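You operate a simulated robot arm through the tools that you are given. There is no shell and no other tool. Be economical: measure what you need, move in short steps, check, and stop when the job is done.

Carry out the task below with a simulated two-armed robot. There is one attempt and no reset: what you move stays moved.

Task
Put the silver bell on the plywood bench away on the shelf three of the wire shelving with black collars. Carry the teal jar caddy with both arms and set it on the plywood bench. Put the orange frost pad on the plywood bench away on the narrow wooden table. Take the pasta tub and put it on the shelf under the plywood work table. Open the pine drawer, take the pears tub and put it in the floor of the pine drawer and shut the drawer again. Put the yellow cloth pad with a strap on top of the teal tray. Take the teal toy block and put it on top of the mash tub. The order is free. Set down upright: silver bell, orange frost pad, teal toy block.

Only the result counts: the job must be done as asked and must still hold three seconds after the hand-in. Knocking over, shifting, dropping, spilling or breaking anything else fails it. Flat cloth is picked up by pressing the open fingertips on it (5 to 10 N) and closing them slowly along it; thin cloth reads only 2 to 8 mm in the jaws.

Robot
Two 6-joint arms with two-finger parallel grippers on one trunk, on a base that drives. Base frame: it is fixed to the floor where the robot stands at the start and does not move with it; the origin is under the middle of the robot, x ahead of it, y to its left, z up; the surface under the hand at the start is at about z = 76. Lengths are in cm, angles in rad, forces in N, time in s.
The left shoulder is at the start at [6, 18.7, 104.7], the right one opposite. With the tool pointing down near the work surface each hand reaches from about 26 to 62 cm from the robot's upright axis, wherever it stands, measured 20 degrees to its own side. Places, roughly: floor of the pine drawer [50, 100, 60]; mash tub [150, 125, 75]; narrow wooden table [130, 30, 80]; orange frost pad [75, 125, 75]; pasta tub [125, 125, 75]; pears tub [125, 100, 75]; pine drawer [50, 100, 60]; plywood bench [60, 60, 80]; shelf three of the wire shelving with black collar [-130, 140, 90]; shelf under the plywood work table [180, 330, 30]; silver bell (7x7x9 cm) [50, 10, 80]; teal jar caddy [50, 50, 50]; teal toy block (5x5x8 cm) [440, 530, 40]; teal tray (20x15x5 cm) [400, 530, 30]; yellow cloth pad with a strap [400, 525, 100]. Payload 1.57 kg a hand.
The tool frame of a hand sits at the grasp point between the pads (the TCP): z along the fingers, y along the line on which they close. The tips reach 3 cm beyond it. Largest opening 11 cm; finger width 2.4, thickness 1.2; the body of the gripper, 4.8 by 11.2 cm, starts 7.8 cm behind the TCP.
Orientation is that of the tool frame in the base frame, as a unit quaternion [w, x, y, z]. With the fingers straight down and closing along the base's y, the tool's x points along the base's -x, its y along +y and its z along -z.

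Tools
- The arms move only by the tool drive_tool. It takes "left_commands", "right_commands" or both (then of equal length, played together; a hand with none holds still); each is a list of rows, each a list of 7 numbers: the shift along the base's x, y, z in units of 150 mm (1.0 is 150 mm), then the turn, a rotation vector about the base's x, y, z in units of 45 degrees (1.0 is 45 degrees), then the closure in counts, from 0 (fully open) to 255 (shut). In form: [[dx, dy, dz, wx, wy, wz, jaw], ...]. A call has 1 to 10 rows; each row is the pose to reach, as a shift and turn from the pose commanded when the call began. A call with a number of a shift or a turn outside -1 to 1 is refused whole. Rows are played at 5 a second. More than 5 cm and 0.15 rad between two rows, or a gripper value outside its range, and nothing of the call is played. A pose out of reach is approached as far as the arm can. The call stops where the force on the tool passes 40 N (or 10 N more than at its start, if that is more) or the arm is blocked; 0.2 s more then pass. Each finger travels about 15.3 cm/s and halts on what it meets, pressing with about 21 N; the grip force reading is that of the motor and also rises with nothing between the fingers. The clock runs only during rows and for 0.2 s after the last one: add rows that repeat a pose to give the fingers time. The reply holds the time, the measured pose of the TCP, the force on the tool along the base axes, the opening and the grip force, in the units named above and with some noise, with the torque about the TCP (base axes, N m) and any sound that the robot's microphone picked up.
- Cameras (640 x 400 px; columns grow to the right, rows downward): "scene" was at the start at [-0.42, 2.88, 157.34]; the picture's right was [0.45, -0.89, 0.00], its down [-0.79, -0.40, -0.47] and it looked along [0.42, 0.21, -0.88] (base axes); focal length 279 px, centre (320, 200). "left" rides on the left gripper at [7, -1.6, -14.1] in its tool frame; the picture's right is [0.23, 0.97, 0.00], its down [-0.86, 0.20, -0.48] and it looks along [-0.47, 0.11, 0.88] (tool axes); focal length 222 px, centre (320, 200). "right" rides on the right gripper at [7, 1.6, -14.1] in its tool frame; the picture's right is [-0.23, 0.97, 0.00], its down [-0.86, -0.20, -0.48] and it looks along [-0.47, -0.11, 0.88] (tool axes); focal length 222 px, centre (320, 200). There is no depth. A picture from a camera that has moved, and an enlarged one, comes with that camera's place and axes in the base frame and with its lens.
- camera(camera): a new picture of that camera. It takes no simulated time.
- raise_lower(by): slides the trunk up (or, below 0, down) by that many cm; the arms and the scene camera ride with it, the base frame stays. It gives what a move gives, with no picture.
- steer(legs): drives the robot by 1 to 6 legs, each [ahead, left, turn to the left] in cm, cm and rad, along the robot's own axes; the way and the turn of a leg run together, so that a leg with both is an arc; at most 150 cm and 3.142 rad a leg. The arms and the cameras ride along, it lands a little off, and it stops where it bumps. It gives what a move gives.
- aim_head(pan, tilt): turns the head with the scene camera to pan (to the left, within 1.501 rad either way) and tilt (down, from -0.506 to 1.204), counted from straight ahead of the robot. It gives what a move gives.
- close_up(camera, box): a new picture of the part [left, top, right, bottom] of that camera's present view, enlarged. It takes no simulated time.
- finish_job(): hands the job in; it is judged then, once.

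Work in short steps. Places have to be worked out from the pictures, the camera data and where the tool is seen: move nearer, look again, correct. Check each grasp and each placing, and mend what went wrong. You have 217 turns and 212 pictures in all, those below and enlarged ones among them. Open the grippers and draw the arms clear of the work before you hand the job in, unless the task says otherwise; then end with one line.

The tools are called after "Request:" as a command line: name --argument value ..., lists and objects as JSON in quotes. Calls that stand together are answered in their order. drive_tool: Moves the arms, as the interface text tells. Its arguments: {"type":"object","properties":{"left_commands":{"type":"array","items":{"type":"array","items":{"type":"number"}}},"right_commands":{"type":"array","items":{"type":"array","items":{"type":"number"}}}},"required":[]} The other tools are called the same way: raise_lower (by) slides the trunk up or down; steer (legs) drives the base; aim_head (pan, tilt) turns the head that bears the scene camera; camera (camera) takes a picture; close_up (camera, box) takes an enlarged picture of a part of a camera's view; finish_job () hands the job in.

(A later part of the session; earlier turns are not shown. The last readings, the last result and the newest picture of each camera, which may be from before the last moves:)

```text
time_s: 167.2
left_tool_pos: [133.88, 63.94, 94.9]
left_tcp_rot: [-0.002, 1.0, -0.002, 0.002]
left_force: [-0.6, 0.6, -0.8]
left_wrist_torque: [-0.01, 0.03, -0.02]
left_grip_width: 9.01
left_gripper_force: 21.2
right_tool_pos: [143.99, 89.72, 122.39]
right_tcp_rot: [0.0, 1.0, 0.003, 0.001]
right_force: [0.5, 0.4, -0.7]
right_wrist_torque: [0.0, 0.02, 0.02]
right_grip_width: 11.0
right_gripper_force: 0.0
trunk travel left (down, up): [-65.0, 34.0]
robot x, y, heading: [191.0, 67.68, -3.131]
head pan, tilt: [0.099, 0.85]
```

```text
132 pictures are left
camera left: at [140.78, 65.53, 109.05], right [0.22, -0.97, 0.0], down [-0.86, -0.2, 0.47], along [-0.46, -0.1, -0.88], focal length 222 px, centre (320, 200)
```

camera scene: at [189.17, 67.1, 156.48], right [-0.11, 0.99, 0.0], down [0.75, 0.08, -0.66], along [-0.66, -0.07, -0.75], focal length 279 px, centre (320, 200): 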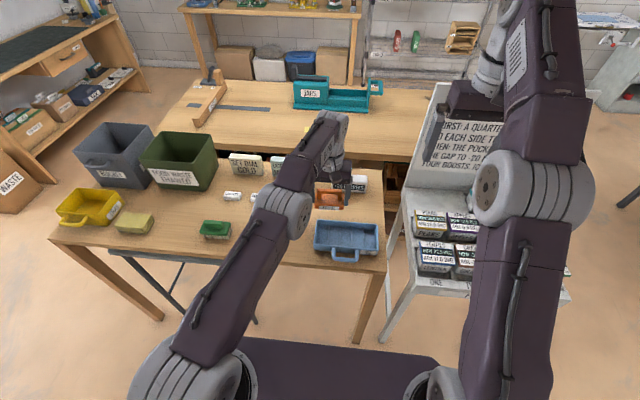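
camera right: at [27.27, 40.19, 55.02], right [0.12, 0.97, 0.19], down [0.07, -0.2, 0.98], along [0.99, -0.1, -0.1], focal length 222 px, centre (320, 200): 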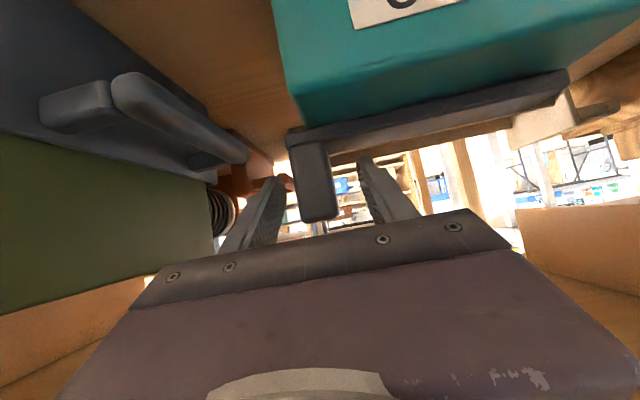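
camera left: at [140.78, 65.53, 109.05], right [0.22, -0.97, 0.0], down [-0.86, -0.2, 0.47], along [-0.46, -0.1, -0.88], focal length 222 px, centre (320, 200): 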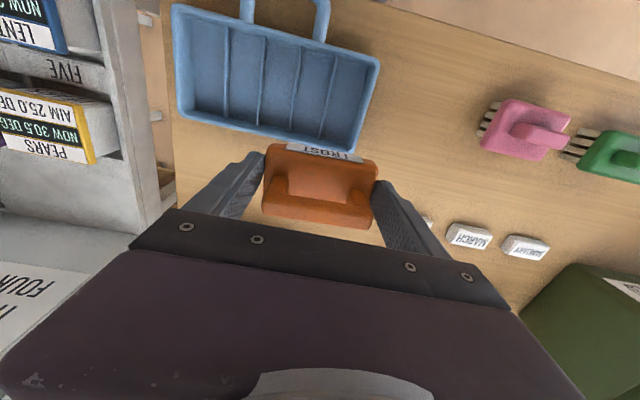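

Tray spans x 132–144, y 59–82; the target spot is clear. I drive ahead 12 cm and shift the left hand over it.

Request:
steer --legs '[[12, 0, -0.01]]'

Request:
drive_tool --left_commands '[[0, -0.2, 0, 0, 0, 0, 255], [0.05, -0.4, 0, 0, 0, 0, 255], [0.1, -0.6, -0.1, 0, 0, 0, 255], [0.1, -0.73, -0.3, 0, 0, 0, 255]]'

Request:
camera --camera "left"

Request:
camera --camera "scene"

```text
time_s: 168.4
left_tool_pos: [121.9, 64.54, 94.88]
left_tcp_rot: [-0.002, 1.0, -0.007, 0.002]
left_force: [-0.3, -0.2, -1.5]
left_wrist_torque: [0.02, 0.0, -0.04]
left_grip_width: 9.0
left_gripper_force: 21.2
right_tool_pos: [132.31, 90.17, 122.45]
right_tcp_rot: [0.001, 1.0, -0.001, 0.001]
right_force: [-0.1, 0.4, 0.0]
right_wrist_torque: [-0.03, 0.04, -0.02]
right_grip_width: 11.01
right_gripper_force: 0.1
trunk travel left (down, up): [-65.0, 34.0]
robot x, y, heading: [179.52, 67.76, 3.133]
head pan, tilt: [0.099, 0.85]
```

```text
time_s: 169.4
left_tool_pos: [123.42, 53.61, 90.39]
left_tcp_rot: [-0.002, 1.0, -0.007, 0.001]
left_force: [0.0, -0.3, -0.6]
left_wrist_torque: [-0.01, -0.02, -0.01]
left_grip_width: 8.98
left_gripper_force: 20.9
right_tool_pos: [132.26, 90.12, 122.45]
right_tcp_rot: [0.001, 1.0, -0.001, 0.002]
right_force: [1.1, -0.8, -0.8]
right_wrist_torque: [0.02, 0.02, -0.02]
right_grip_width: 11.01
right_gripper_force: 0.1
trunk travel left (down, up): [-65.0, 34.0]
robot x, y, heading: [179.37, 68.13, 3.142]
head pan, tilt: [0.099, 0.85]
```

```text
131 pictures are left
camera left: at [130.37, 55.02, 104.58], right [0.21, -0.98, 0.0], down [-0.86, -0.19, 0.47], along [-0.46, -0.1, -0.88], focal length 222 px, centre (320, 200)
```

left: 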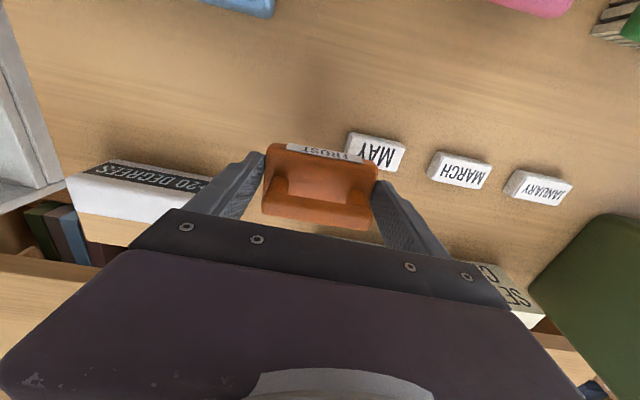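

```text
130 pictures are left
camera scene: at [177.15, 66.97, 156.48], right [-0.1, 1.0, 0.0], down [0.75, 0.07, -0.66], along [-0.66, -0.06, -0.75], focal length 279 px, centre (320, 200)
```

scene: 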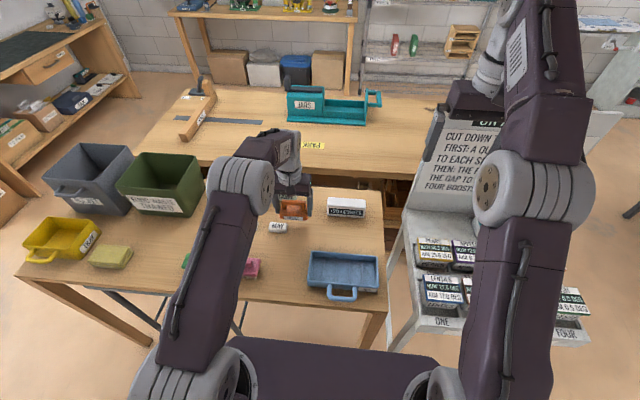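

The MAY tag sits at y 43.5–49, so I shift to (125.5, 57) and lower.

Request:
drive_tool --left_commands '[[0.14, 0.22, 0, 0, 0, 0, 255], [0.14, 0.22, -0.25, 0, 0, 0, 255], [0.14, 0.22, -0.5, 0, 0, 0, 255]]'

Request:
camera --camera "left"

```text
time_s: 170.2
left_tool_pos: [125.64, 57.07, 83.28]
left_tcp_rot: [-0.001, 1.0, -0.007, -0.003]
left_force: [-4.2, -2.7, 16.0]
left_wrist_torque: [-0.08, 0.1, -0.07]
left_grip_width: 8.98
left_gripper_force: 21.5
right_tool_pos: [132.58, 90.19, 122.5]
right_tcp_rot: [0.002, 1.0, -0.002, 0.0]
right_force: [0.8, 0.2, 0.7]
right_wrist_torque: [-0.02, 0.04, -0.01]
right_grip_width: 11.03
right_gripper_force: 0.2
trunk travel left (down, up): [-65.0, 34.0]
robot x, y, heading: [179.03, 67.68, 3.143]
head pan, tilt: [0.099, 0.85]
```

```text
129 pictures are left
camera left: at [132.71, 58.7, 97.43], right [0.21, -0.98, -0.01], down [-0.85, -0.19, 0.48], along [-0.47, -0.1, -0.88], focal length 222 px, centre (320, 200)
```

left: 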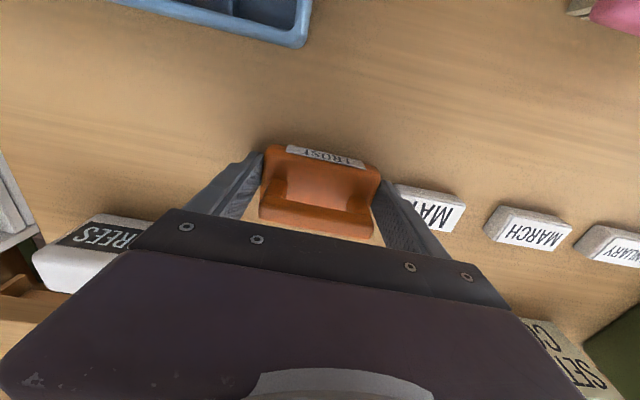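

Contact made. The tag is close to the right finger, so I open only to ~9.9 cm and lift.

Request:
drive_tool --left_commands '[[0, 0, 0.01, 0, 0, 0, 100], [0, 0, 0.02, 0, 0, 0, 40], [0, 0, 0.02, 0, 0, 0, 28], [0, 0, 0.02, 0, 0, 0, 28]]'

Request:
camera --camera "left"

```text
time_s: 171.2
left_tool_pos: [125.52, 57.07, 83.22]
left_tcp_rot: [-0.002, 1.0, -0.007, 0.001]
left_force: [0.3, 0.1, 0.3]
left_wrist_torque: [0.04, 0.03, 0.02]
left_grip_width: 9.79
left_gripper_force: 0.1
right_tool_pos: [132.38, 90.13, 122.46]
right_tcp_rot: [-0.001, 1.0, -0.003, 0.002]
right_force: [0.5, 0.2, -1.1]
right_wrist_torque: [-0.01, 0.02, -0.01]
right_grip_width: 11.03
right_gripper_force: 0.0
trunk travel left (down, up): [-65.0, 34.0]
robot x, y, heading: [179.08, 68.23, 3.138]
head pan, tilt: [0.099, 0.85]
```

```text
128 pictures are left
camera left: at [132.57, 58.55, 97.44], right [0.21, -0.98, 0.0], down [-0.86, -0.19, 0.47], along [-0.46, -0.1, -0.88], focal length 222 px, centre (320, 200)
```

left: 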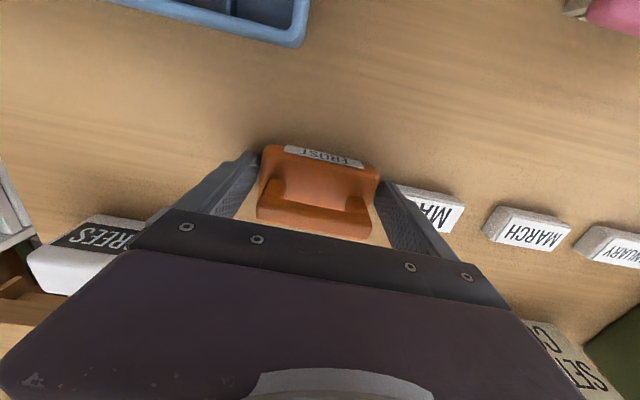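

Request:
drive_tool --left_commands '[[0, 0, 0.1, 0, 0, 0, 28], [0, 0, 0.3, 0, 0, 0, 28], [0, 0, 0.6, 0, 0, 0, 28], [0, 0, 0.9, 0, 0, 0, 28]]'

Request:
camera --camera "left"

```text
time_s: 172.2
left_tool_pos: [125.58, 56.93, 96.74]
left_tcp_rot: [-0.002, 1.0, -0.007, 0.003]
left_force: [0.5, -0.4, -0.4]
left_wrist_torque: [0.03, 0.01, 0.0]
left_grip_width: 9.79
left_gripper_force: 0.1
right_tool_pos: [132.41, 90.16, 122.49]
right_tcp_rot: [0.001, 1.0, -0.002, 0.001]
right_force: [0.2, -0.1, 0.8]
right_wrist_torque: [-0.02, 0.0, -0.01]
right_grip_width: 10.99
right_gripper_force: 0.1
trunk travel left (down, up): [-65.0, 34.0]
robot x, y, heading: [179.13, 67.76, 3.138]
head pan, tilt: [0.099, 0.85]
```

```text
127 pictures are left
camera left: at [132.55, 58.4, 110.87], right [0.21, -0.98, 0.0], down [-0.86, -0.19, 0.48], along [-0.47, -0.1, -0.88], focal length 222 px, centre (320, 200)
```

left: 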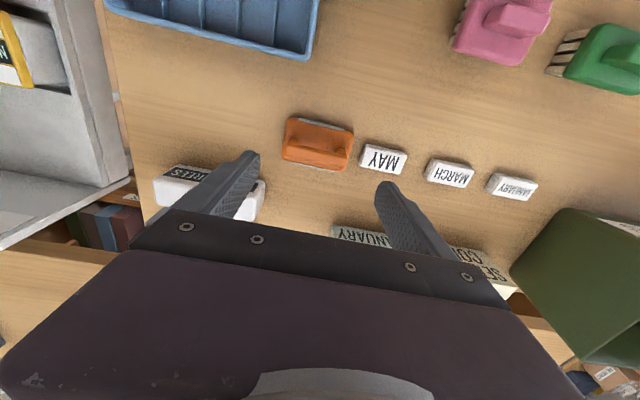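

Pad placed upright. Now tubs: I look from the right hand's camera above the freezer table.

Request:
drive_tool --right_commands '[[0.0, 0.25, 0, 0, 0, 0, 0], [0.0, 0.5, 0, 0, 0, 0, 0], [0, 0.7, 0, 0, 0, 0, 0]]'

Request:
camera --camera "right"

Request:
aim_head --pan -0.5 --tilt 0.95

Request:
camera --camera "scene"

```text
time_s: 173.0
left_tool_pos: [125.49, 56.85, 96.65]
left_tcp_rot: [-0.001, 1.0, -0.007, 0.002]
left_force: [0.1, -0.4, -0.8]
left_wrist_torque: [-0.06, 0.03, -0.01]
left_grip_width: 9.79
left_gripper_force: 0.0
right_tool_pos: [133.77, 100.36, 121.72]
right_tcp_rot: [0.002, 1.0, -0.002, 0.001]
right_force: [-0.9, -0.6, 0.1]
right_wrist_torque: [-0.05, -0.03, 0.03]
right_grip_width: 11.0
right_gripper_force: 0.1
right hand out of reach, approached as far as the arm can: row 1, 2, 3
trunk travel left (down, up): [-65.0, 34.0]
robot x, y, heading: [179.12, 67.83, 3.136]
head pan, tilt: [0.099, 0.85]
```

```text
126 pictures are left
camera right: at [140.73, 98.74, 135.88], right [-0.23, -0.97, 0.0], down [-0.86, 0.2, 0.48], along [-0.46, 0.11, -0.88], focal length 222 px, centre (320, 200)
```

right: 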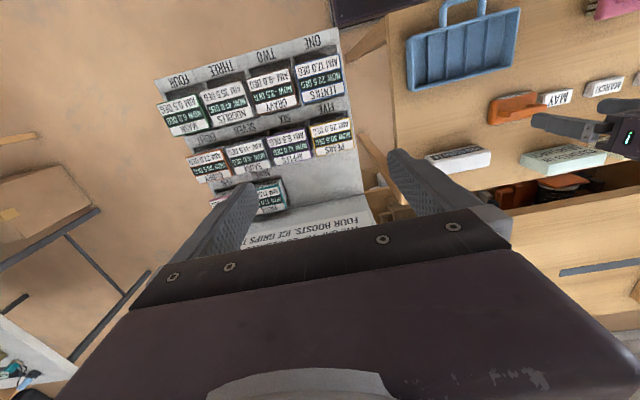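

```text
time_s: 174.0
left_tool_pos: [125.57, 56.91, 96.58]
left_tcp_rot: [-0.002, 1.0, -0.007, 0.002]
left_force: [-0.3, 0.1, 0.8]
left_wrist_torque: [0.02, 0.0, 0.0]
left_grip_width: 9.81
left_gripper_force: 0.0
right_tool_pos: [133.73, 100.2, 121.71]
right_tcp_rot: [0.002, 1.0, -0.001, 0.001]
right_force: [1.0, -0.3, 0.1]
right_wrist_torque: [0.01, 0.03, 0.02]
right_grip_width: 11.04
right_gripper_force: 0.0
trunk travel left (down, up): [-65.0, 34.0]
robot x, y, heading: [179.3, 68.22, 3.139]
head pan, tilt: [-0.499, 0.949]
```

```text
125 pictures are left
camera scene: at [178.62, 71.32, 155.73], right [0.48, 0.88, 0.0], down [0.71, -0.39, -0.58], along [-0.51, 0.28, -0.81], focal length 279 px, centre (320, 200)
```

scene: 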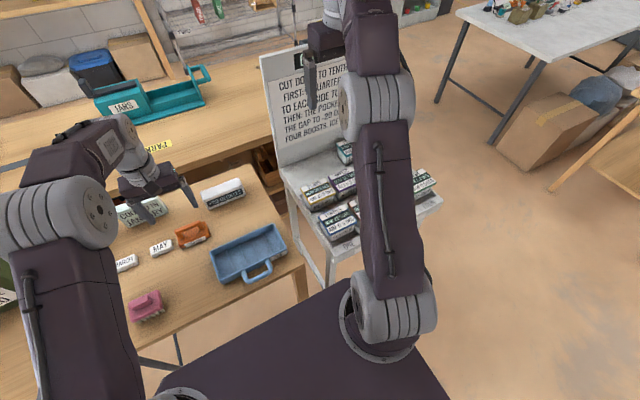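

Request:
close_up --camera "right" --box '[140, 20, 400, 230]'

```text
1.90 times, centred on (270, 125) of right
camera zoom: at [140.69, 98.64, 135.89], right [-0.23, -0.97, 0.0], down [-0.86, 0.2, 0.48], along [-0.46, 0.11, -0.88], focal length 423 px, centre (415, 343)
```

zoom: 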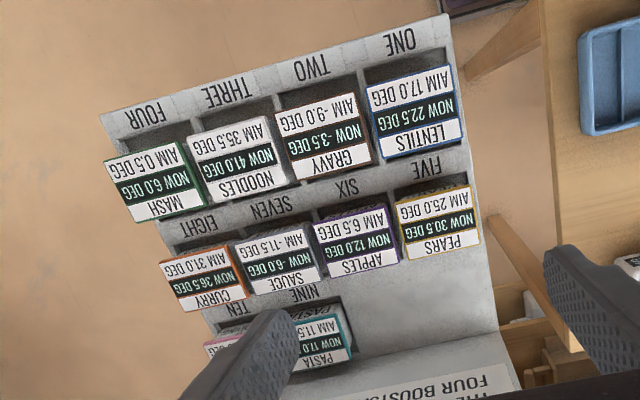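

Tub layout is clear: pears lid at (129, 98.5, ~82) with ~4 cm row gaps in x, so I need the jaws along x. I strafe right 12 cm and yaw the right hand 90°.

Request:
steer --legs '[[0, -13, 0]]'

Request:
drive_tool --right_commands '[[0, -0.2, -0.1, 0, 0, 0.18, 0], [0.0, -0.4, -0.2, 0, 0, 0.36, 0], [0, -0.6, -0.3, 0, 0, 0.54, 0], [0, -0.8, -0.4, 0, 0, 0.72, 0], [0, -0.8, -0.5, 0, 0, 0.9, 0], [0, -0.8, -0.5, 0, 0, 1, 0]]'

Request:
drive_tool --right_commands '[[0, 0, 0, 0, 0, 0.18, 0], [0.0, 0, 0, 0, 0, 0.36, 0], [0, 0, 0, 0, 0, 0.54, 0], [0, 0, 0, 0, 0, 0.72, 0], [0, 0, 0, 0, 0, 0.9, 0], [0, 0, 0, 0, 0, 1, 0]]'

Request:
camera --camera "right"

```text
time_s: 175.3
left_tool_pos: [125.49, 69.96, 96.51]
left_tcp_rot: [-0.003, 1.0, -0.006, 0.002]
left_force: [-0.5, -0.5, 0.2]
left_wrist_torque: [0.01, -0.03, 0.01]
left_grip_width: 9.79
left_gripper_force: 0.0
right_tool_pos: [133.7, 113.22, 121.88]
right_tcp_rot: [0.001, 1.0, -0.001, 0.001]
right_force: [-0.2, 0.0, -0.3]
right_wrist_torque: [0.04, 0.01, 0.02]
right_grip_width: 10.99
right_gripper_force: 0.0
trunk travel left (down, up): [-65.0, 34.0]
robot x, y, heading: [179.24, 80.98, 3.14]
head pan, tilt: [-0.499, 0.949]
```

```text
time_s: 176.7
left_tool_pos: [125.59, 69.88, 96.64]
left_tcp_rot: [-0.003, 1.0, -0.006, 0.002]
left_force: [0.2, -0.2, -0.1]
left_wrist_torque: [-0.02, 0.02, -0.02]
left_grip_width: 9.78
left_gripper_force: 0.1
right_tool_pos: [133.78, 101.16, 114.23]
right_tcp_rot: [0.001, 0.924, 0.383, 0.001]
right_force: [-0.6, -0.7, 0.1]
right_wrist_torque: [-0.01, 0.02, 0.01]
right_grip_width: 11.02
right_gripper_force: 0.1
trunk travel left (down, up): [-65.0, 34.0]
robot x, y, heading: [178.88, 81.21, 3.141]
head pan, tilt: [-0.499, 0.949]
```

```text
time_s: 178.1
left_tool_pos: [125.52, 70.04, 96.7]
left_tcp_rot: [-0.002, 1.0, -0.006, 0.001]
left_force: [-0.4, -0.8, -0.3]
left_wrist_torque: [0.0, 0.03, -0.01]
left_grip_width: 9.8
left_gripper_force: 0.1
right_tool_pos: [133.71, 101.38, 114.21]
right_tcp_rot: [0.001, 0.707, 0.707, 0.002]
right_force: [-0.6, 0.3, 0.3]
right_wrist_torque: [0.02, -0.02, 0.02]
right_grip_width: 10.99
right_gripper_force: 0.0
trunk travel left (down, up): [-65.0, 34.0]
robot x, y, heading: [179.09, 80.9, 3.145]
head pan, tilt: [-0.499, 0.949]
```

```text
123 pictures are left
camera right: at [135.3, 108.24, 128.39], right [0.97, -0.23, 0.0], down [-0.2, -0.86, 0.48], along [-0.11, -0.46, -0.88], focal length 222 px, centre (320, 200)
```

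right: 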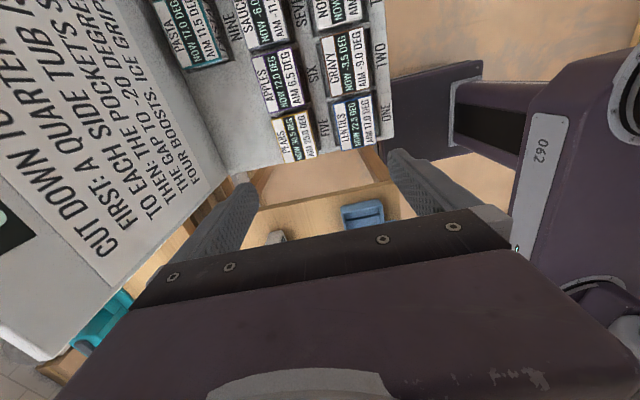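

Feasible. I move over pears and down to z≈95.

Request:
drive_tool --right_commands '[[-0.2, -0.1, -0.2, 0, 0, 0, 0], [-0.34, -0.17, -0.45, 0, 0, 0, 0], [-0.34, -0.17, -0.75, 0, 0, 0, 0], [-0.34, -0.17, -1.0, 0, 0, 0, 0], [-0.34, -0.17, -1.0, 0, 0, 0, 0]]'

Request:
camera --camera "right"

Request:
camera --camera "scene"

```text
time_s: 179.3
left_tool_pos: [125.65, 69.87, 96.76]
left_tcp_rot: [-0.003, 1.0, -0.007, 0.001]
left_force: [0.5, -0.3, -0.4]
left_wrist_torque: [0.05, -0.03, 0.01]
left_grip_width: 9.77
left_gripper_force: 0.1
right_tool_pos: [128.42, 98.79, 99.45]
right_tcp_rot: [0.001, 0.708, 0.707, 0.0]
right_force: [0.2, 0.0, -0.2]
right_wrist_torque: [0.02, -0.01, 0.0]
right_grip_width: 10.98
right_gripper_force: 0.1
trunk travel left (down, up): [-65.0, 34.0]
robot x, y, heading: [179.14, 80.97, 3.138]
head pan, tilt: [-0.499, 0.949]
```

```text
122 pictures are left
camera right: at [130.12, 105.69, 113.61], right [0.97, -0.23, 0.0], down [-0.2, -0.86, 0.48], along [-0.11, -0.46, -0.88], focal length 222 px, centre (320, 200)
```

right: 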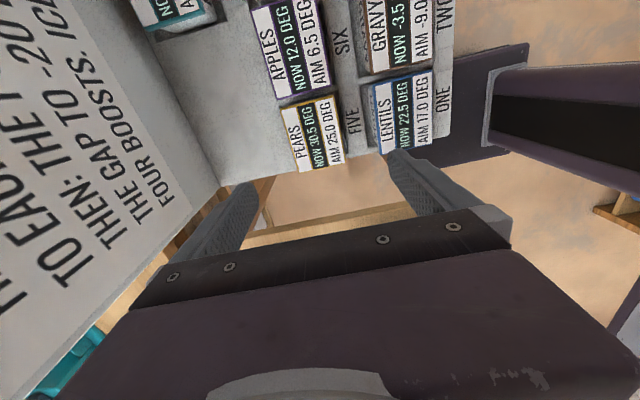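

```text
121 pictures are left
camera scene: at [178.71, 84.41, 155.73], right [0.48, 0.88, 0.0], down [0.71, -0.39, -0.58], along [-0.51, 0.28, -0.81], focal length 279 px, centre (320, 200)
```

scene: 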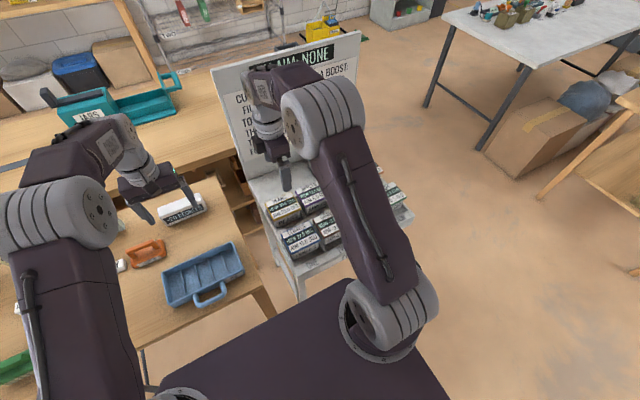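

Pears centre refined to (127.8, 99); row gap suits the fingers. I lower around it.

Request:
drive_tool --right_commands '[[-0.04, 0.01, -0.3, 0, 0, 0, 0], [-0.04, 0.01, -0.6, 0, 0, 0, 0], [-0.04, 0.01, -0.9, 0, 0, 0, 0]]'

Request:
camera --camera "right"

```text
time_s: 180.1
left_tool_pos: [125.42, 69.88, 96.66]
left_tcp_rot: [-0.002, 1.0, -0.007, 0.002]
left_force: [0.8, -0.1, 0.3]
left_wrist_torque: [0.0, -0.01, -0.03]
left_grip_width: 9.81
left_gripper_force: 0.1
right_tool_pos: [127.76, 98.75, 85.72]
right_tcp_rot: [0.001, 0.708, 0.706, 0.002]
right_force: [0.5, 0.4, -0.1]
right_wrist_torque: [0.01, -0.02, 0.01]
right_grip_width: 10.97
right_gripper_force: 0.0
trunk travel left (down, up): [-65.0, 34.0]
robot x, y, heading: [179.0, 80.75, 3.141]
head pan, tilt: [-0.499, 0.949]
```

```text
120 pictures are left
camera right: at [129.49, 105.76, 99.83], right [0.97, -0.23, 0.0], down [-0.2, -0.86, 0.48], along [-0.11, -0.46, -0.88], focal length 222 px, centre (320, 200)
```

right: 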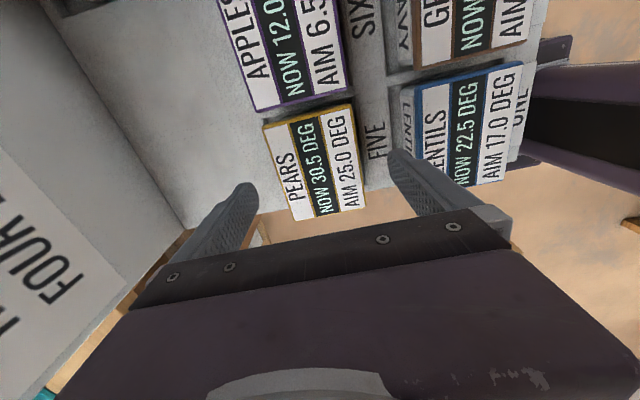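

Request:
drive_tool --right_commands '[[0.0, 0.03, 0, 0, 0, 0, 35], [0.0, 0.03, -0.15, 0, 0, 0, 35], [0.0, 0.03, -0.28, 0, 0, 0, 35], [0.0, 0.03, -0.36, 0, 0, 0, 35]]'

Request:
camera --camera "right"

```text
time_s: 181.1
left_tool_pos: [125.54, 69.94, 96.61]
left_tcp_rot: [-0.002, 1.0, -0.007, 0.001]
left_force: [0.2, 0.5, -0.3]
left_wrist_torque: [0.01, -0.02, -0.01]
left_grip_width: 9.78
left_gripper_force: 0.0
right_tool_pos: [128.04, 99.21, 80.2]
right_tcp_rot: [0.001, 0.707, 0.707, 0.002]
right_force: [-0.1, -0.5, -0.8]
right_wrist_torque: [0.0, 0.02, 0.01]
right_grip_width: 9.47
right_gripper_force: 0.0
trunk travel left (down, up): [-65.0, 34.0]
robot x, y, heading: [178.87, 80.86, 3.142]
head pan, tilt: [-0.499, 0.949]
```

```text
119 pictures are left
camera right: at [129.65, 106.27, 94.45], right [0.97, -0.23, 0.0], down [-0.2, -0.86, 0.48], along [-0.11, -0.46, -0.88], focal length 222 px, centre (320, 200)
```

right: 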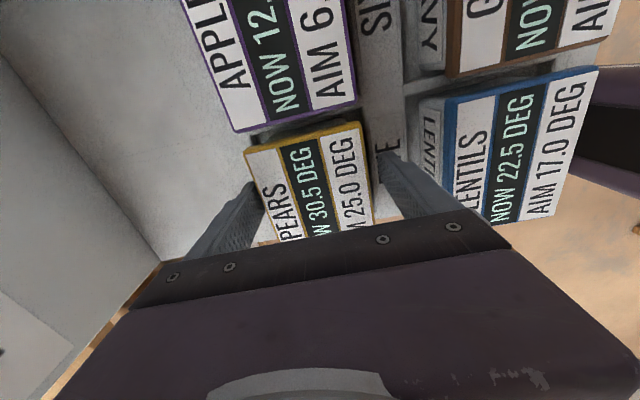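

Pears tub is between the fingers. I close.

Request:
drive_tool --right_commands '[[0, 0, 0, 0, 0, 0, 90], [0, 0, 0, 0, 0, 0, 170], [0, 0, 0, 0, 0, 0, 255], [0, 0, 0, 0, 0, 0, 255]]'

Request:
drive_tool --right_commands '[[0, 0, 0.07, 0, 0, 0, 255], [0, 0, 0.15, 0, 0, 0, 255], [0, 0, 0.3, 0, 0, 0, 255], [0, 0, 0.5, 0, 0, 0, 255]]'

Request:
camera --camera "right"

```text
time_s: 182.1
left_tool_pos: [125.54, 69.85, 96.57]
left_tcp_rot: [-0.002, 1.0, -0.006, 0.002]
left_force: [-0.2, 0.6, 0.1]
left_wrist_torque: [0.0, -0.05, -0.01]
left_grip_width: 9.77
left_gripper_force: 0.0
right_tool_pos: [127.96, 99.37, 80.33]
right_tcp_rot: [0.001, 0.708, 0.707, 0.002]
right_force: [0.3, 0.3, 0.1]
right_wrist_torque: [0.06, -0.02, 0.0]
right_grip_width: 7.81
right_gripper_force: 20.7
trunk travel left (down, up): [-65.0, 34.0]
robot x, y, heading: [179.03, 80.82, 3.144]
head pan, tilt: [-0.499, 0.949]
```

```text
time_s: 183.1
left_tool_pos: [125.59, 69.97, 96.71]
left_tcp_rot: [-0.002, 1.0, -0.006, 0.002]
left_force: [0.6, -1.1, -0.4]
left_wrist_torque: [0.0, 0.01, 0.0]
left_grip_width: 9.8
left_gripper_force: 0.1
right_tool_pos: [128.03, 99.19, 87.81]
right_tcp_rot: [0.0, 0.708, 0.706, 0.002]
right_force: [0.3, 0.6, -2.7]
right_wrist_torque: [0.06, 0.0, 0.01]
right_grip_width: 7.78
right_gripper_force: 21.1
trunk travel left (down, up): [-65.0, 34.0]
robot x, y, heading: [179.4, 80.86, 3.146]
head pan, tilt: [-0.499, 0.949]
```

```text
118 pictures are left
camera right: at [129.72, 106.2, 101.97], right [0.97, -0.23, 0.0], down [-0.2, -0.86, 0.48], along [-0.11, -0.46, -0.88], focal length 222 px, centre (320, 200)
```

right: 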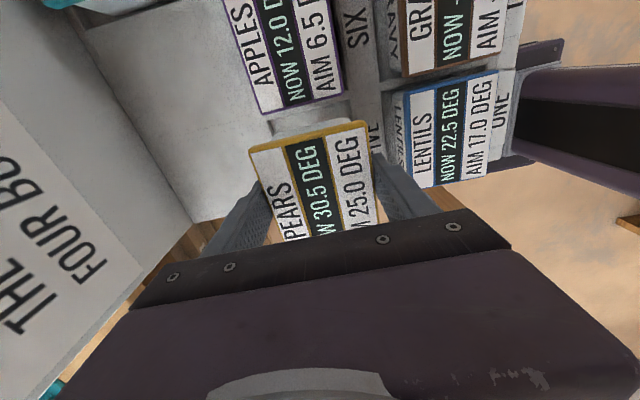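

Pears tub is out. I raise it and retreat, then go around toward the drawer.

Request:
drive_tool --right_commands '[[0, 0, 0.3, 0, 0, 0, 255], [0, 0, 0.6, 0, 0, 0, 255], [0, 0, 0.9, 0, 0, 0, 255], [0.3, 0, 1.0, 0, 0, 0, 255], [0.6, 0, 1.0, 0, 0, 0, 255]]'

Request:
steer --legs '[[-20, 0, 0], [0, -122, 0], [145, 0, 0]]'

Request:
camera --camera "right"

```text
time_s: 184.3
left_tool_pos: [125.58, 70.02, 96.65]
left_tcp_rot: [-0.002, 1.0, -0.006, 0.001]
left_force: [0.2, -0.3, -0.3]
left_wrist_torque: [-0.01, 0.0, -0.01]
left_grip_width: 9.77
left_gripper_force: 0.1
right_tool_pos: [137.27, 99.56, 102.73]
right_tcp_rot: [0.0, 0.708, 0.706, 0.001]
right_force: [0.0, -0.2, -2.5]
right_wrist_torque: [0.06, 0.04, -0.01]
right_grip_width: 7.81
right_gripper_force: 21.1
trunk travel left (down, up): [-65.0, 34.0]
robot x, y, heading: [179.31, 80.92, 3.14]
head pan, tilt: [-0.499, 0.949]
```

```text
time_s: 198.5
left_tool_pos: [1.92, 198.11, 96.66]
left_tcp_rot: [-0.002, 1.0, -0.026, 0.002]
left_force: [0.0, 0.5, -0.3]
left_wrist_torque: [0.0, 0.0, 0.04]
left_grip_width: 9.79
left_gripper_force: 0.0
right_tool_pos: [14.77, 227.27, 102.68]
right_tcp_rot: [0.0, 0.722, 0.691, 0.002]
right_force: [-0.8, -0.9, -4.1]
right_wrist_torque: [0.05, -0.04, 0.01]
right_grip_width: 7.8
right_gripper_force: 21.5
trunk travel left (down, up): [-65.0, 34.0]
robot x, y, heading: [56.09, 207.28, 3.102]
head pan, tilt: [-0.499, 0.949]
```

```text
117 pictures are left
camera right: at [16.6, 234.11, 116.79], right [0.96, -0.27, 0.0], down [-0.24, -0.85, 0.48], along [-0.13, -0.46, -0.88], focal length 222 px, centre (320, 200)
```

right: 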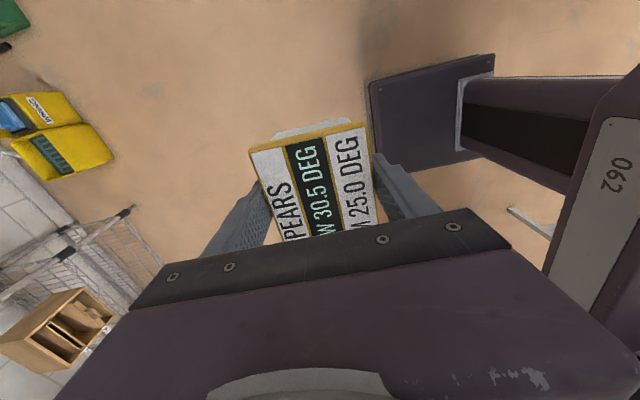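

I continue: ahead to x≈0, turn around, and shift in front of the drawer.

Request:
steer --legs '[[60, 0, 0.04], [0, 0, 3.14], [-52, 0, 0]]'

Request:
steer --legs '[[0, -122, 0]]'

Request:
aim_head --pan 0.1 --tilt 0.85

Request:
camera --camera "scene"

```text
time_s: 211.9
left_tool_pos: [-1.64, 219.47, 96.68]
left_tcp_rot: [-0.002, -0.017, 1.0, -0.002]
left_force: [0.9, 0.2, 0.6]
left_wrist_torque: [-0.04, 0.0, 0.01]
left_grip_width: 9.76
left_gripper_force: 0.0
right_tool_pos: [-11.66, 189.48, 102.46]
right_tcp_rot: [0.002, 0.723, -0.691, -0.001]
right_force: [0.0, 0.5, -2.5]
right_wrist_torque: [-0.04, -0.02, 0.0]
right_grip_width: 7.79
right_gripper_force: 20.8
trunk travel left (down, up): [-65.0, 34.0]
robot x, y, heading: [-54.33, 205.95, 0.045]
head pan, tilt: [-0.499, 0.949]
```

```text
time_s: 218.1
left_tool_pos: [4.96, 97.83, 96.62]
left_tcp_rot: [-0.002, -0.025, 1.0, -0.002]
left_force: [0.0, 0.5, 0.4]
left_wrist_torque: [0.04, 0.03, -0.01]
left_grip_width: 9.78
left_gripper_force: 0.0
right_tool_pos: [-4.7, 67.69, 102.7]
right_tcp_rot: [0.002, 0.728, -0.685, 0.0]
right_force: [-0.2, -0.2, -3.3]
right_wrist_torque: [-0.07, -0.04, 0.03]
right_grip_width: 7.8
right_gripper_force: 20.8
trunk travel left (down, up): [-65.0, 34.0]
robot x, y, heading: [-47.58, 83.16, 0.066]
head pan, tilt: [-0.499, 0.949]
```

```text
time_s: 219.1
left_tool_pos: [4.95, 97.98, 96.67]
left_tcp_rot: [-0.001, -0.026, 1.0, -0.001]
left_force: [0.3, -0.1, 0.6]
left_wrist_torque: [0.05, 0.01, -0.01]
left_grip_width: 9.79
left_gripper_force: 0.0
right_tool_pos: [-4.74, 67.78, 102.7]
right_tcp_rot: [0.002, 0.729, -0.685, -0.001]
right_force: [0.2, -0.4, -3.0]
right_wrist_torque: [0.02, -0.02, 0.07]
right_grip_width: 7.79
right_gripper_force: 21.1
trunk travel left (down, up): [-65.0, 34.0]
robot x, y, heading: [-47.94, 83.4, 0.059]
head pan, tilt: [0.099, 0.85]
```

```text
116 pictures are left
camera scene: at [-46.39, 84.33, 156.48], right [0.16, -0.99, 0.0], down [-0.74, -0.12, -0.66], along [0.65, 0.11, -0.75], focal length 279 px, centre (320, 200)
```

scene: 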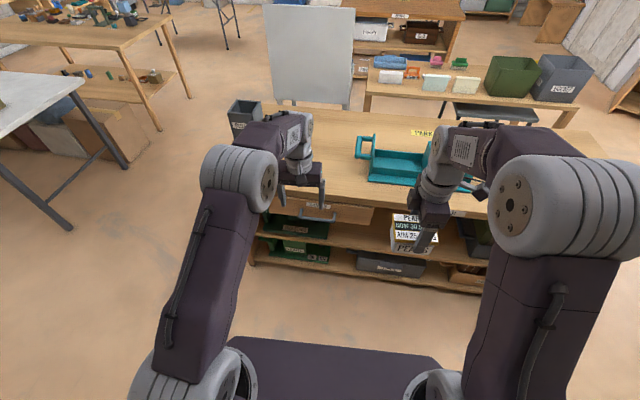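

I straighten the heading, lower the trunk 15, and pitch the left hand to 45°.

Request:
steer --legs '[[0, 0, -0.062]]'

Request:
raise_lower --by -15

Request:
drive_tool --left_commands '[[0, 0.1, 0, 0, -0.18, 0, 60], [0, 0.2, -0.1, 0, -0.36, 0, 60], [0, 0.35, -0.2, 0, -0.54, 0, 60], [0, 0.5, -0.3, 0, -0.72, 0, 60], [0, 0.55, -0.35, 0, -0.9, 0, 60], [0, 0.6, -0.35, 0, -1.0, 0, 60]]'

Request:
camera --camera "left"

Request:
camera --camera "scene"

```text
time_s: 220.0
left_tool_pos: [5.67, 94.72, 96.41]
left_tcp_rot: [-0.001, 0.005, 1.0, -0.002]
left_force: [-0.2, -0.4, -0.5]
left_wrist_torque: [-0.02, -0.01, -0.02]
left_grip_width: 9.82
left_gripper_force: 0.0
right_tool_pos: [-5.78, 65.23, 102.57]
right_tcp_rot: [-0.002, -0.707, 0.708, 0.0]
right_force: [-0.1, 0.0, -3.3]
right_wrist_torque: [-0.02, 0.01, 0.02]
right_grip_width: 7.78
right_gripper_force: 20.8
trunk travel left (down, up): [-65.0, 34.0]
robot x, y, heading: [-48.53, 83.22, 0.003]
head pan, tilt: [0.099, 0.85]
```

```text
time_s: 221.7
left_tool_pos: [5.61, 94.66, 81.65]
left_tcp_rot: [-0.002, 0.005, 1.0, -0.002]
left_force: [1.0, 0.3, -0.8]
left_wrist_torque: [-0.02, -0.03, -0.02]
left_grip_width: 9.78
left_gripper_force: 0.1
right_tool_pos: [-5.73, 65.11, 87.67]
right_tcp_rot: [0.002, 0.707, -0.707, -0.001]
right_force: [0.6, 0.2, -3.4]
right_wrist_torque: [-0.03, -0.02, -0.02]
right_grip_width: 7.79
right_gripper_force: 20.6
trunk travel left (down, up): [-50.0, 49.0]
robot x, y, heading: [-47.56, 83.28, 0.003]
head pan, tilt: [0.099, 0.85]
```

```text
time_s: 223.1
left_tool_pos: [5.68, 103.72, 76.44]
left_tcp_rot: [0.381, 0.006, 0.925, -0.001]
left_force: [0.5, 0.3, -0.6]
left_wrist_torque: [0.02, -0.01, 0.01]
left_grip_width: 8.4
left_gripper_force: 0.1
right_tool_pos: [-5.82, 65.11, 87.53]
right_tcp_rot: [-0.002, -0.707, 0.707, 0.0]
right_force: [0.1, 0.0, -3.1]
right_wrist_torque: [-0.04, 0.02, 0.01]
right_grip_width: 7.8
right_gripper_force: 20.5
trunk travel left (down, up): [-50.0, 49.0]
robot x, y, heading: [-47.85, 83.59, 0.003]
head pan, tilt: [0.099, 0.85]
```

```text
115 pictures are left
camera left: at [-9.18, 102.21, 81.48], right [-0.15, 0.98, -0.16], down [0.27, 0.19, 0.94], along [0.95, 0.1, -0.29], focal length 222 px, centre (320, 200)
```

left: 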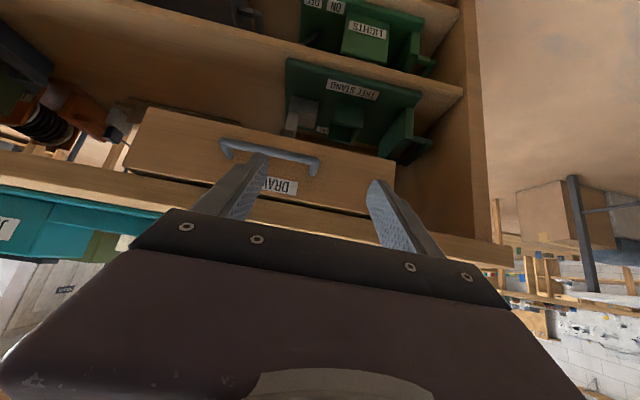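

```text
114 pictures are left
camera scene: at [-46.34, 84.28, 141.48], right [0.1, -0.99, 0.0], down [-0.75, -0.08, -0.66], along [0.66, 0.07, -0.75], focal length 279 px, centre (320, 200)
```

scene: 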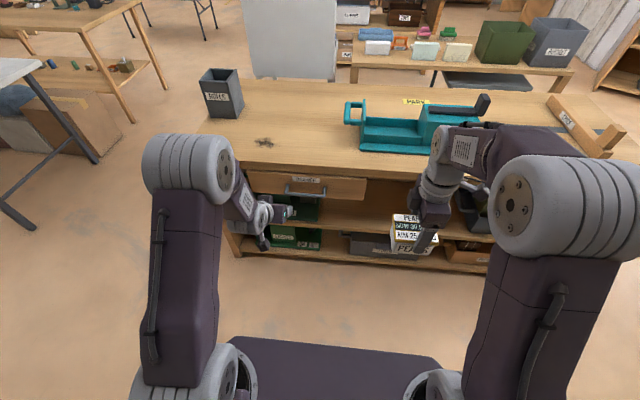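

Request:
close_up --camera "left" --box '[190, 100, 420, 240]'

Request:
close_up --camera "scene" --box '[220, 150, 400, 260]'

```text
2.78 times, centred on (305, 170) of left
camera zoom: at [-9.18, 102.21, 81.48], right [-0.15, 0.98, -0.16], down [0.27, 0.19, 0.94], along [0.95, 0.1, -0.29], focal length 618 px, centre (362, 284)
```

zoom: 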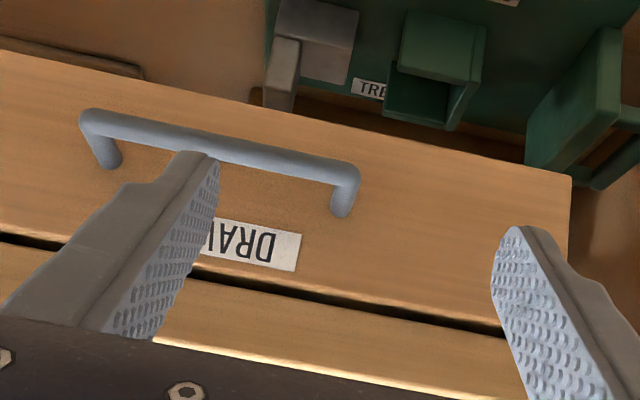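

```text
3.56 times, centred on (310, 205) of scene
camera zoom: at [-46.34, 84.28, 141.48], right [0.1, -0.99, 0.0], down [-0.75, -0.08, -0.66], along [0.66, 0.07, -0.75], focal length 991 px, centre (356, 182)
```

zoom: 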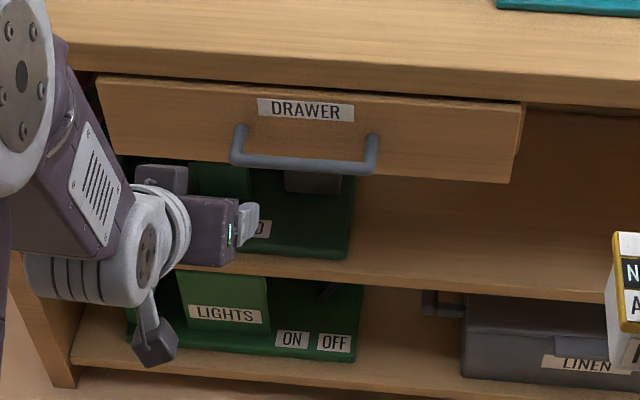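

Handle's +y post is at y 103.7, x 21–25.7, z 66.4. I tilt the hand to 60° and come down with one finger behind the bar, straddling the post.

Request:
drive_tool --left_commands '[[0.3, 0, 0, 0, 0.17, 0, 120], [0.6, 0, 0, 0, 0.333, 0, 139], [0.9, 0, -0.05, 0, 0.333, 0, 139], [1.0, 0, -0.1, 0, 0.333, 0, 139]]'

Request:
camera --camera "left"

```text
time_s: 224.1
left_tool_pos: [20.54, 103.76, 75.01]
left_tcp_rot: [0.257, 0.006, 0.967, -0.001]
left_force: [0.6, -0.1, -1.3]
left_wrist_torque: [-0.01, 0.03, -0.01]
left_grip_width: 5.01
left_gripper_force: 0.1
right_tool_pos: [-5.66, 65.2, 87.57]
right_tcp_rot: [0.002, 0.708, -0.707, -0.001]
right_force: [0.1, -0.1, -4.6]
right_wrist_torque: [-0.05, -0.02, -0.01]
right_grip_width: 7.79
right_gripper_force: 20.7
trunk travel left (down, up): [-50.0, 49.0]
robot x, y, heading: [-48.16, 83.38, 0.003]
head pan, tilt: [0.099, 0.85]
```

```text
111 pictures are left
camera left: at [7.56, 102.24, 83.77], right [-0.19, 0.98, -0.11], down [0.51, 0.19, 0.84], along [0.84, 0.1, -0.53], focal length 222 px, centre (320, 200)
```

left: 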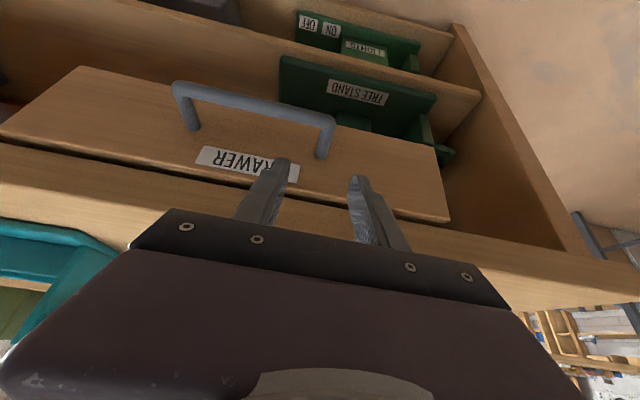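

Request:
drive_tool --left_commands '[[0.15, 0, -0.1, 0, 0, 0, 139], [0.15, 0, -0.25, 0, 0, 0, 139], [0.15, 0, -0.38, 0, 0, 0, 139], [0.15, 0, -0.46, 0, 0, 0, 139]]'

Request:
camera --camera "left"

```text
time_s: 225.1
left_tool_pos: [22.96, 103.76, 68.03]
left_tcp_rot: [0.258, 0.005, 0.966, -0.001]
left_force: [0.0, 0.2, -0.6]
left_wrist_torque: [-0.01, -0.03, 0.01]
left_grip_width: 5.02
left_gripper_force: 0.1
right_tool_pos: [-5.89, 65.11, 87.58]
right_tcp_rot: [-0.002, -0.707, 0.708, 0.001]
right_force: [0.6, 0.5, -3.7]
right_wrist_torque: [-0.02, 0.0, -0.03]
right_grip_width: 7.78
right_gripper_force: 21.5
trunk travel left (down, up): [-50.0, 49.0]
robot x, y, heading: [-47.67, 83.21, -0.001]
head pan, tilt: [0.099, 0.85]
```

```text
110 pictures are left
camera left: at [9.89, 102.3, 76.79], right [-0.19, 0.98, -0.11], down [0.51, 0.19, 0.84], along [0.84, 0.1, -0.53], focal length 222 px, centre (320, 200)
```

left: 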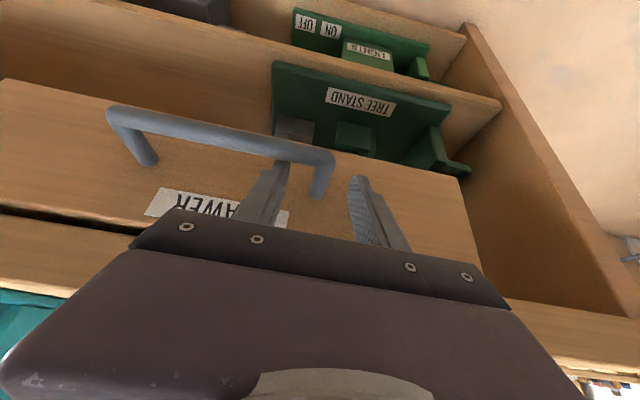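

Finger is hooked behind the bar around the post. I close and pull.

Request:
drive_tool --left_commands '[[0, 0, 0, 0, 0, 0, 200], [0, 0, 0, 0, 0, 0, 255], [0, 0, 0, 0, 0, 0, 255], [0, 0, 0, 0, 0, 0, 255]]'

Request:
drive_tool --left_commands '[[-0.15, 0, 0, 0, 0, 0, 255], [-0.35, 0, 0, 0, 0, 0, 255], [-0.55, 0, 0, 0, 0, 0, 255], [-0.75, 0, 0, 0, 0, 0, 255], [-0.95, 0, 0, 0, 0, 0, 255]]'

Request:
camera --camera "scene"

```text
time_s: 226.1
left_tool_pos: [22.96, 103.74, 67.93]
left_tcp_rot: [0.257, 0.005, 0.966, 0.0]
left_force: [1.0, 0.7, -0.8]
left_wrist_torque: [0.03, -0.17, 0.94]
left_grip_width: 1.43
left_gripper_force: 30.8
right_tool_pos: [-5.68, 65.1, 87.57]
right_tcp_rot: [-0.001, -0.707, 0.707, 0.0]
right_force: [-0.6, -1.0, -3.9]
right_wrist_torque: [0.01, 0.01, -0.02]
right_grip_width: 7.78
right_gripper_force: 21.1
trunk travel left (down, up): [-50.0, 49.0]
robot x, y, heading: [-47.87, 83.9, -0.001]
head pan, tilt: [0.099, 0.85]
```

```text
time_s: 227.3
left_tool_pos: [10.02, 103.72, 68.07]
left_tcp_rot: [0.244, 0.004, 0.97, -0.001]
left_force: [-1.5, -1.4, 18.6]
left_wrist_torque: [0.02, -0.76, 0.9]
left_grip_width: 1.45
left_gripper_force: 30.6
left hand out of reach, approached as far as the arm can: row 4, 5
right_tool_pos: [-5.94, 65.14, 87.8]
right_tcp_rot: [-0.001, -0.707, 0.707, 0.0]
right_force: [-1.1, -0.2, -2.9]
right_wrist_torque: [-0.04, 0.0, 0.01]
right_grip_width: 7.78
right_gripper_force: 20.7
trunk travel left (down, up): [-50.0, 49.0]
robot x, y, heading: [-47.67, 83.32, 0.001]
head pan, tilt: [0.099, 0.85]
```

```text
109 pictures are left
camera scene: at [-46.72, 84.22, 141.52], right [0.1, -0.99, 0.0], down [-0.75, -0.08, -0.66], along [0.66, 0.07, -0.75], focal length 279 px, centre (320, 200)
```

scene: 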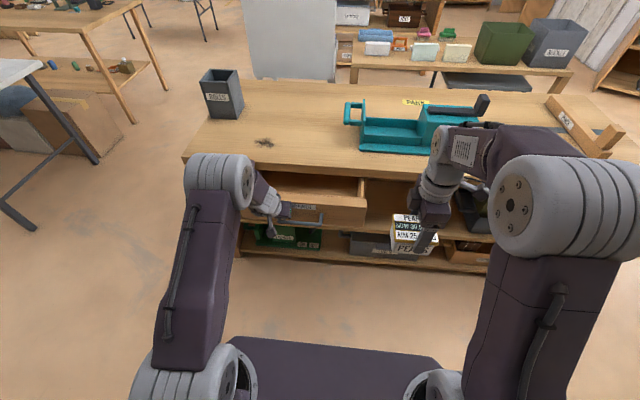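

Drawer opened about 13 cm. I draw it further by driving back 9 cm.

Request:
steer --legs '[[-9, 0, 0]]'

Request:
close_up --camera "scene" --box '[180, 130, 460, 280]'

```text
time_s: 228.4
left_tool_pos: [0.97, 103.76, 67.73]
left_tcp_rot: [0.242, 0.005, 0.97, -0.001]
left_force: [0.2, 0.4, 13.4]
left_wrist_torque: [0.16, -0.53, 1.08]
left_grip_width: 1.46
left_gripper_force: 30.3
right_tool_pos: [-14.99, 65.16, 87.7]
right_tcp_rot: [0.001, 0.708, -0.706, 0.0]
right_force: [0.4, -0.7, -2.1]
right_wrist_torque: [0.0, -0.04, 0.02]
right_grip_width: 7.77
right_gripper_force: 21.2
trunk travel left (down, up): [-50.0, 49.0]
robot x, y, heading: [-57.13, 83.37, 0.003]
head pan, tilt: [0.099, 0.85]
```

```text
2.29 times, centred on (320, 205) of scene
camera zoom: at [-55.76, 84.14, 141.49], right [0.1, -0.99, 0.0], down [-0.75, -0.08, -0.66], along [0.66, 0.07, -0.75], focal length 637 px, centre (320, 189)
```

zoom: 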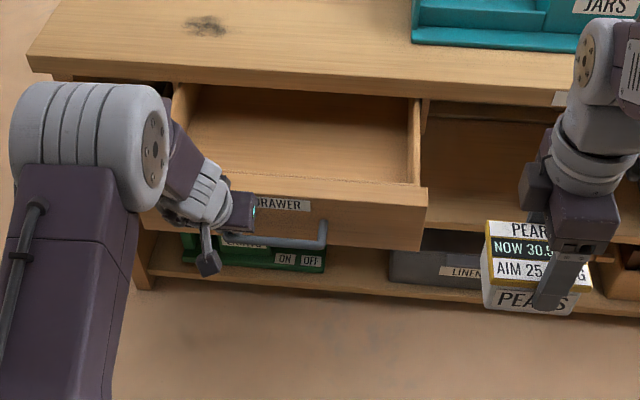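

Drawer is open ~22 cm and empty. I release the handle with the left hand, rising straight up and back.

Request:
drive_tool --left_commands '[[0, 0, 0, 0, 0, 0, 200], [0, 0, 0, 0, 0, 0, 139], [0, 0, 0.0, 0, 0, 0, 139], [0, 0, 0.15, 0, 0, 0, 139], [0, 0, 0.35, 0, 0, 0, 139], [0, 0, 0.6, 0, 0, 0, 139], [0, 0.2, 0.8, 0, 0, 0, 139], [0, 0.4, 1.0, 0, 0, 0, 139]]'

Request:
camera --camera "left"

```text
time_s: 230.2
left_tool_pos: [1.05, 109.75, 82.85]
left_tcp_rot: [0.242, 0.005, 0.97, -0.002]
left_force: [0.1, 0.7, -1.0]
left_wrist_torque: [-0.03, 0.0, 0.02]
left_grip_width: 5.0
left_gripper_force: 0.0
left hand out of reach, approached as far as the arm can: row 4
right_tool_pos: [-15.06, 65.12, 87.71]
right_tcp_rot: [0.002, 0.707, -0.707, 0.0]
right_force: [0.7, -0.2, -3.6]
right_wrist_torque: [-0.05, 0.01, 0.0]
right_grip_width: 7.8
right_gripper_force: 20.8
trunk travel left (down, up): [-50.0, 49.0]
robot x, y, heading: [-57.09, 83.82, 0.005]
head pan, tilt: [0.099, 0.85]
```

```text
107 pictures are left
camera left: at [-11.64, 108.23, 92.07], right [-0.19, 0.98, -0.11], down [0.53, 0.19, 0.82], along [0.82, 0.1, -0.56], focal length 222 px, centre (320, 200)
```

left: 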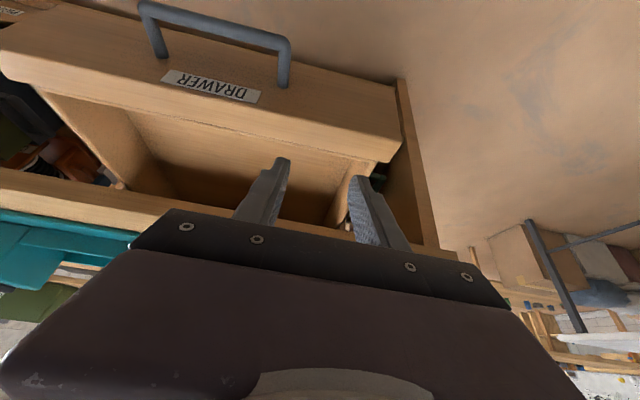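

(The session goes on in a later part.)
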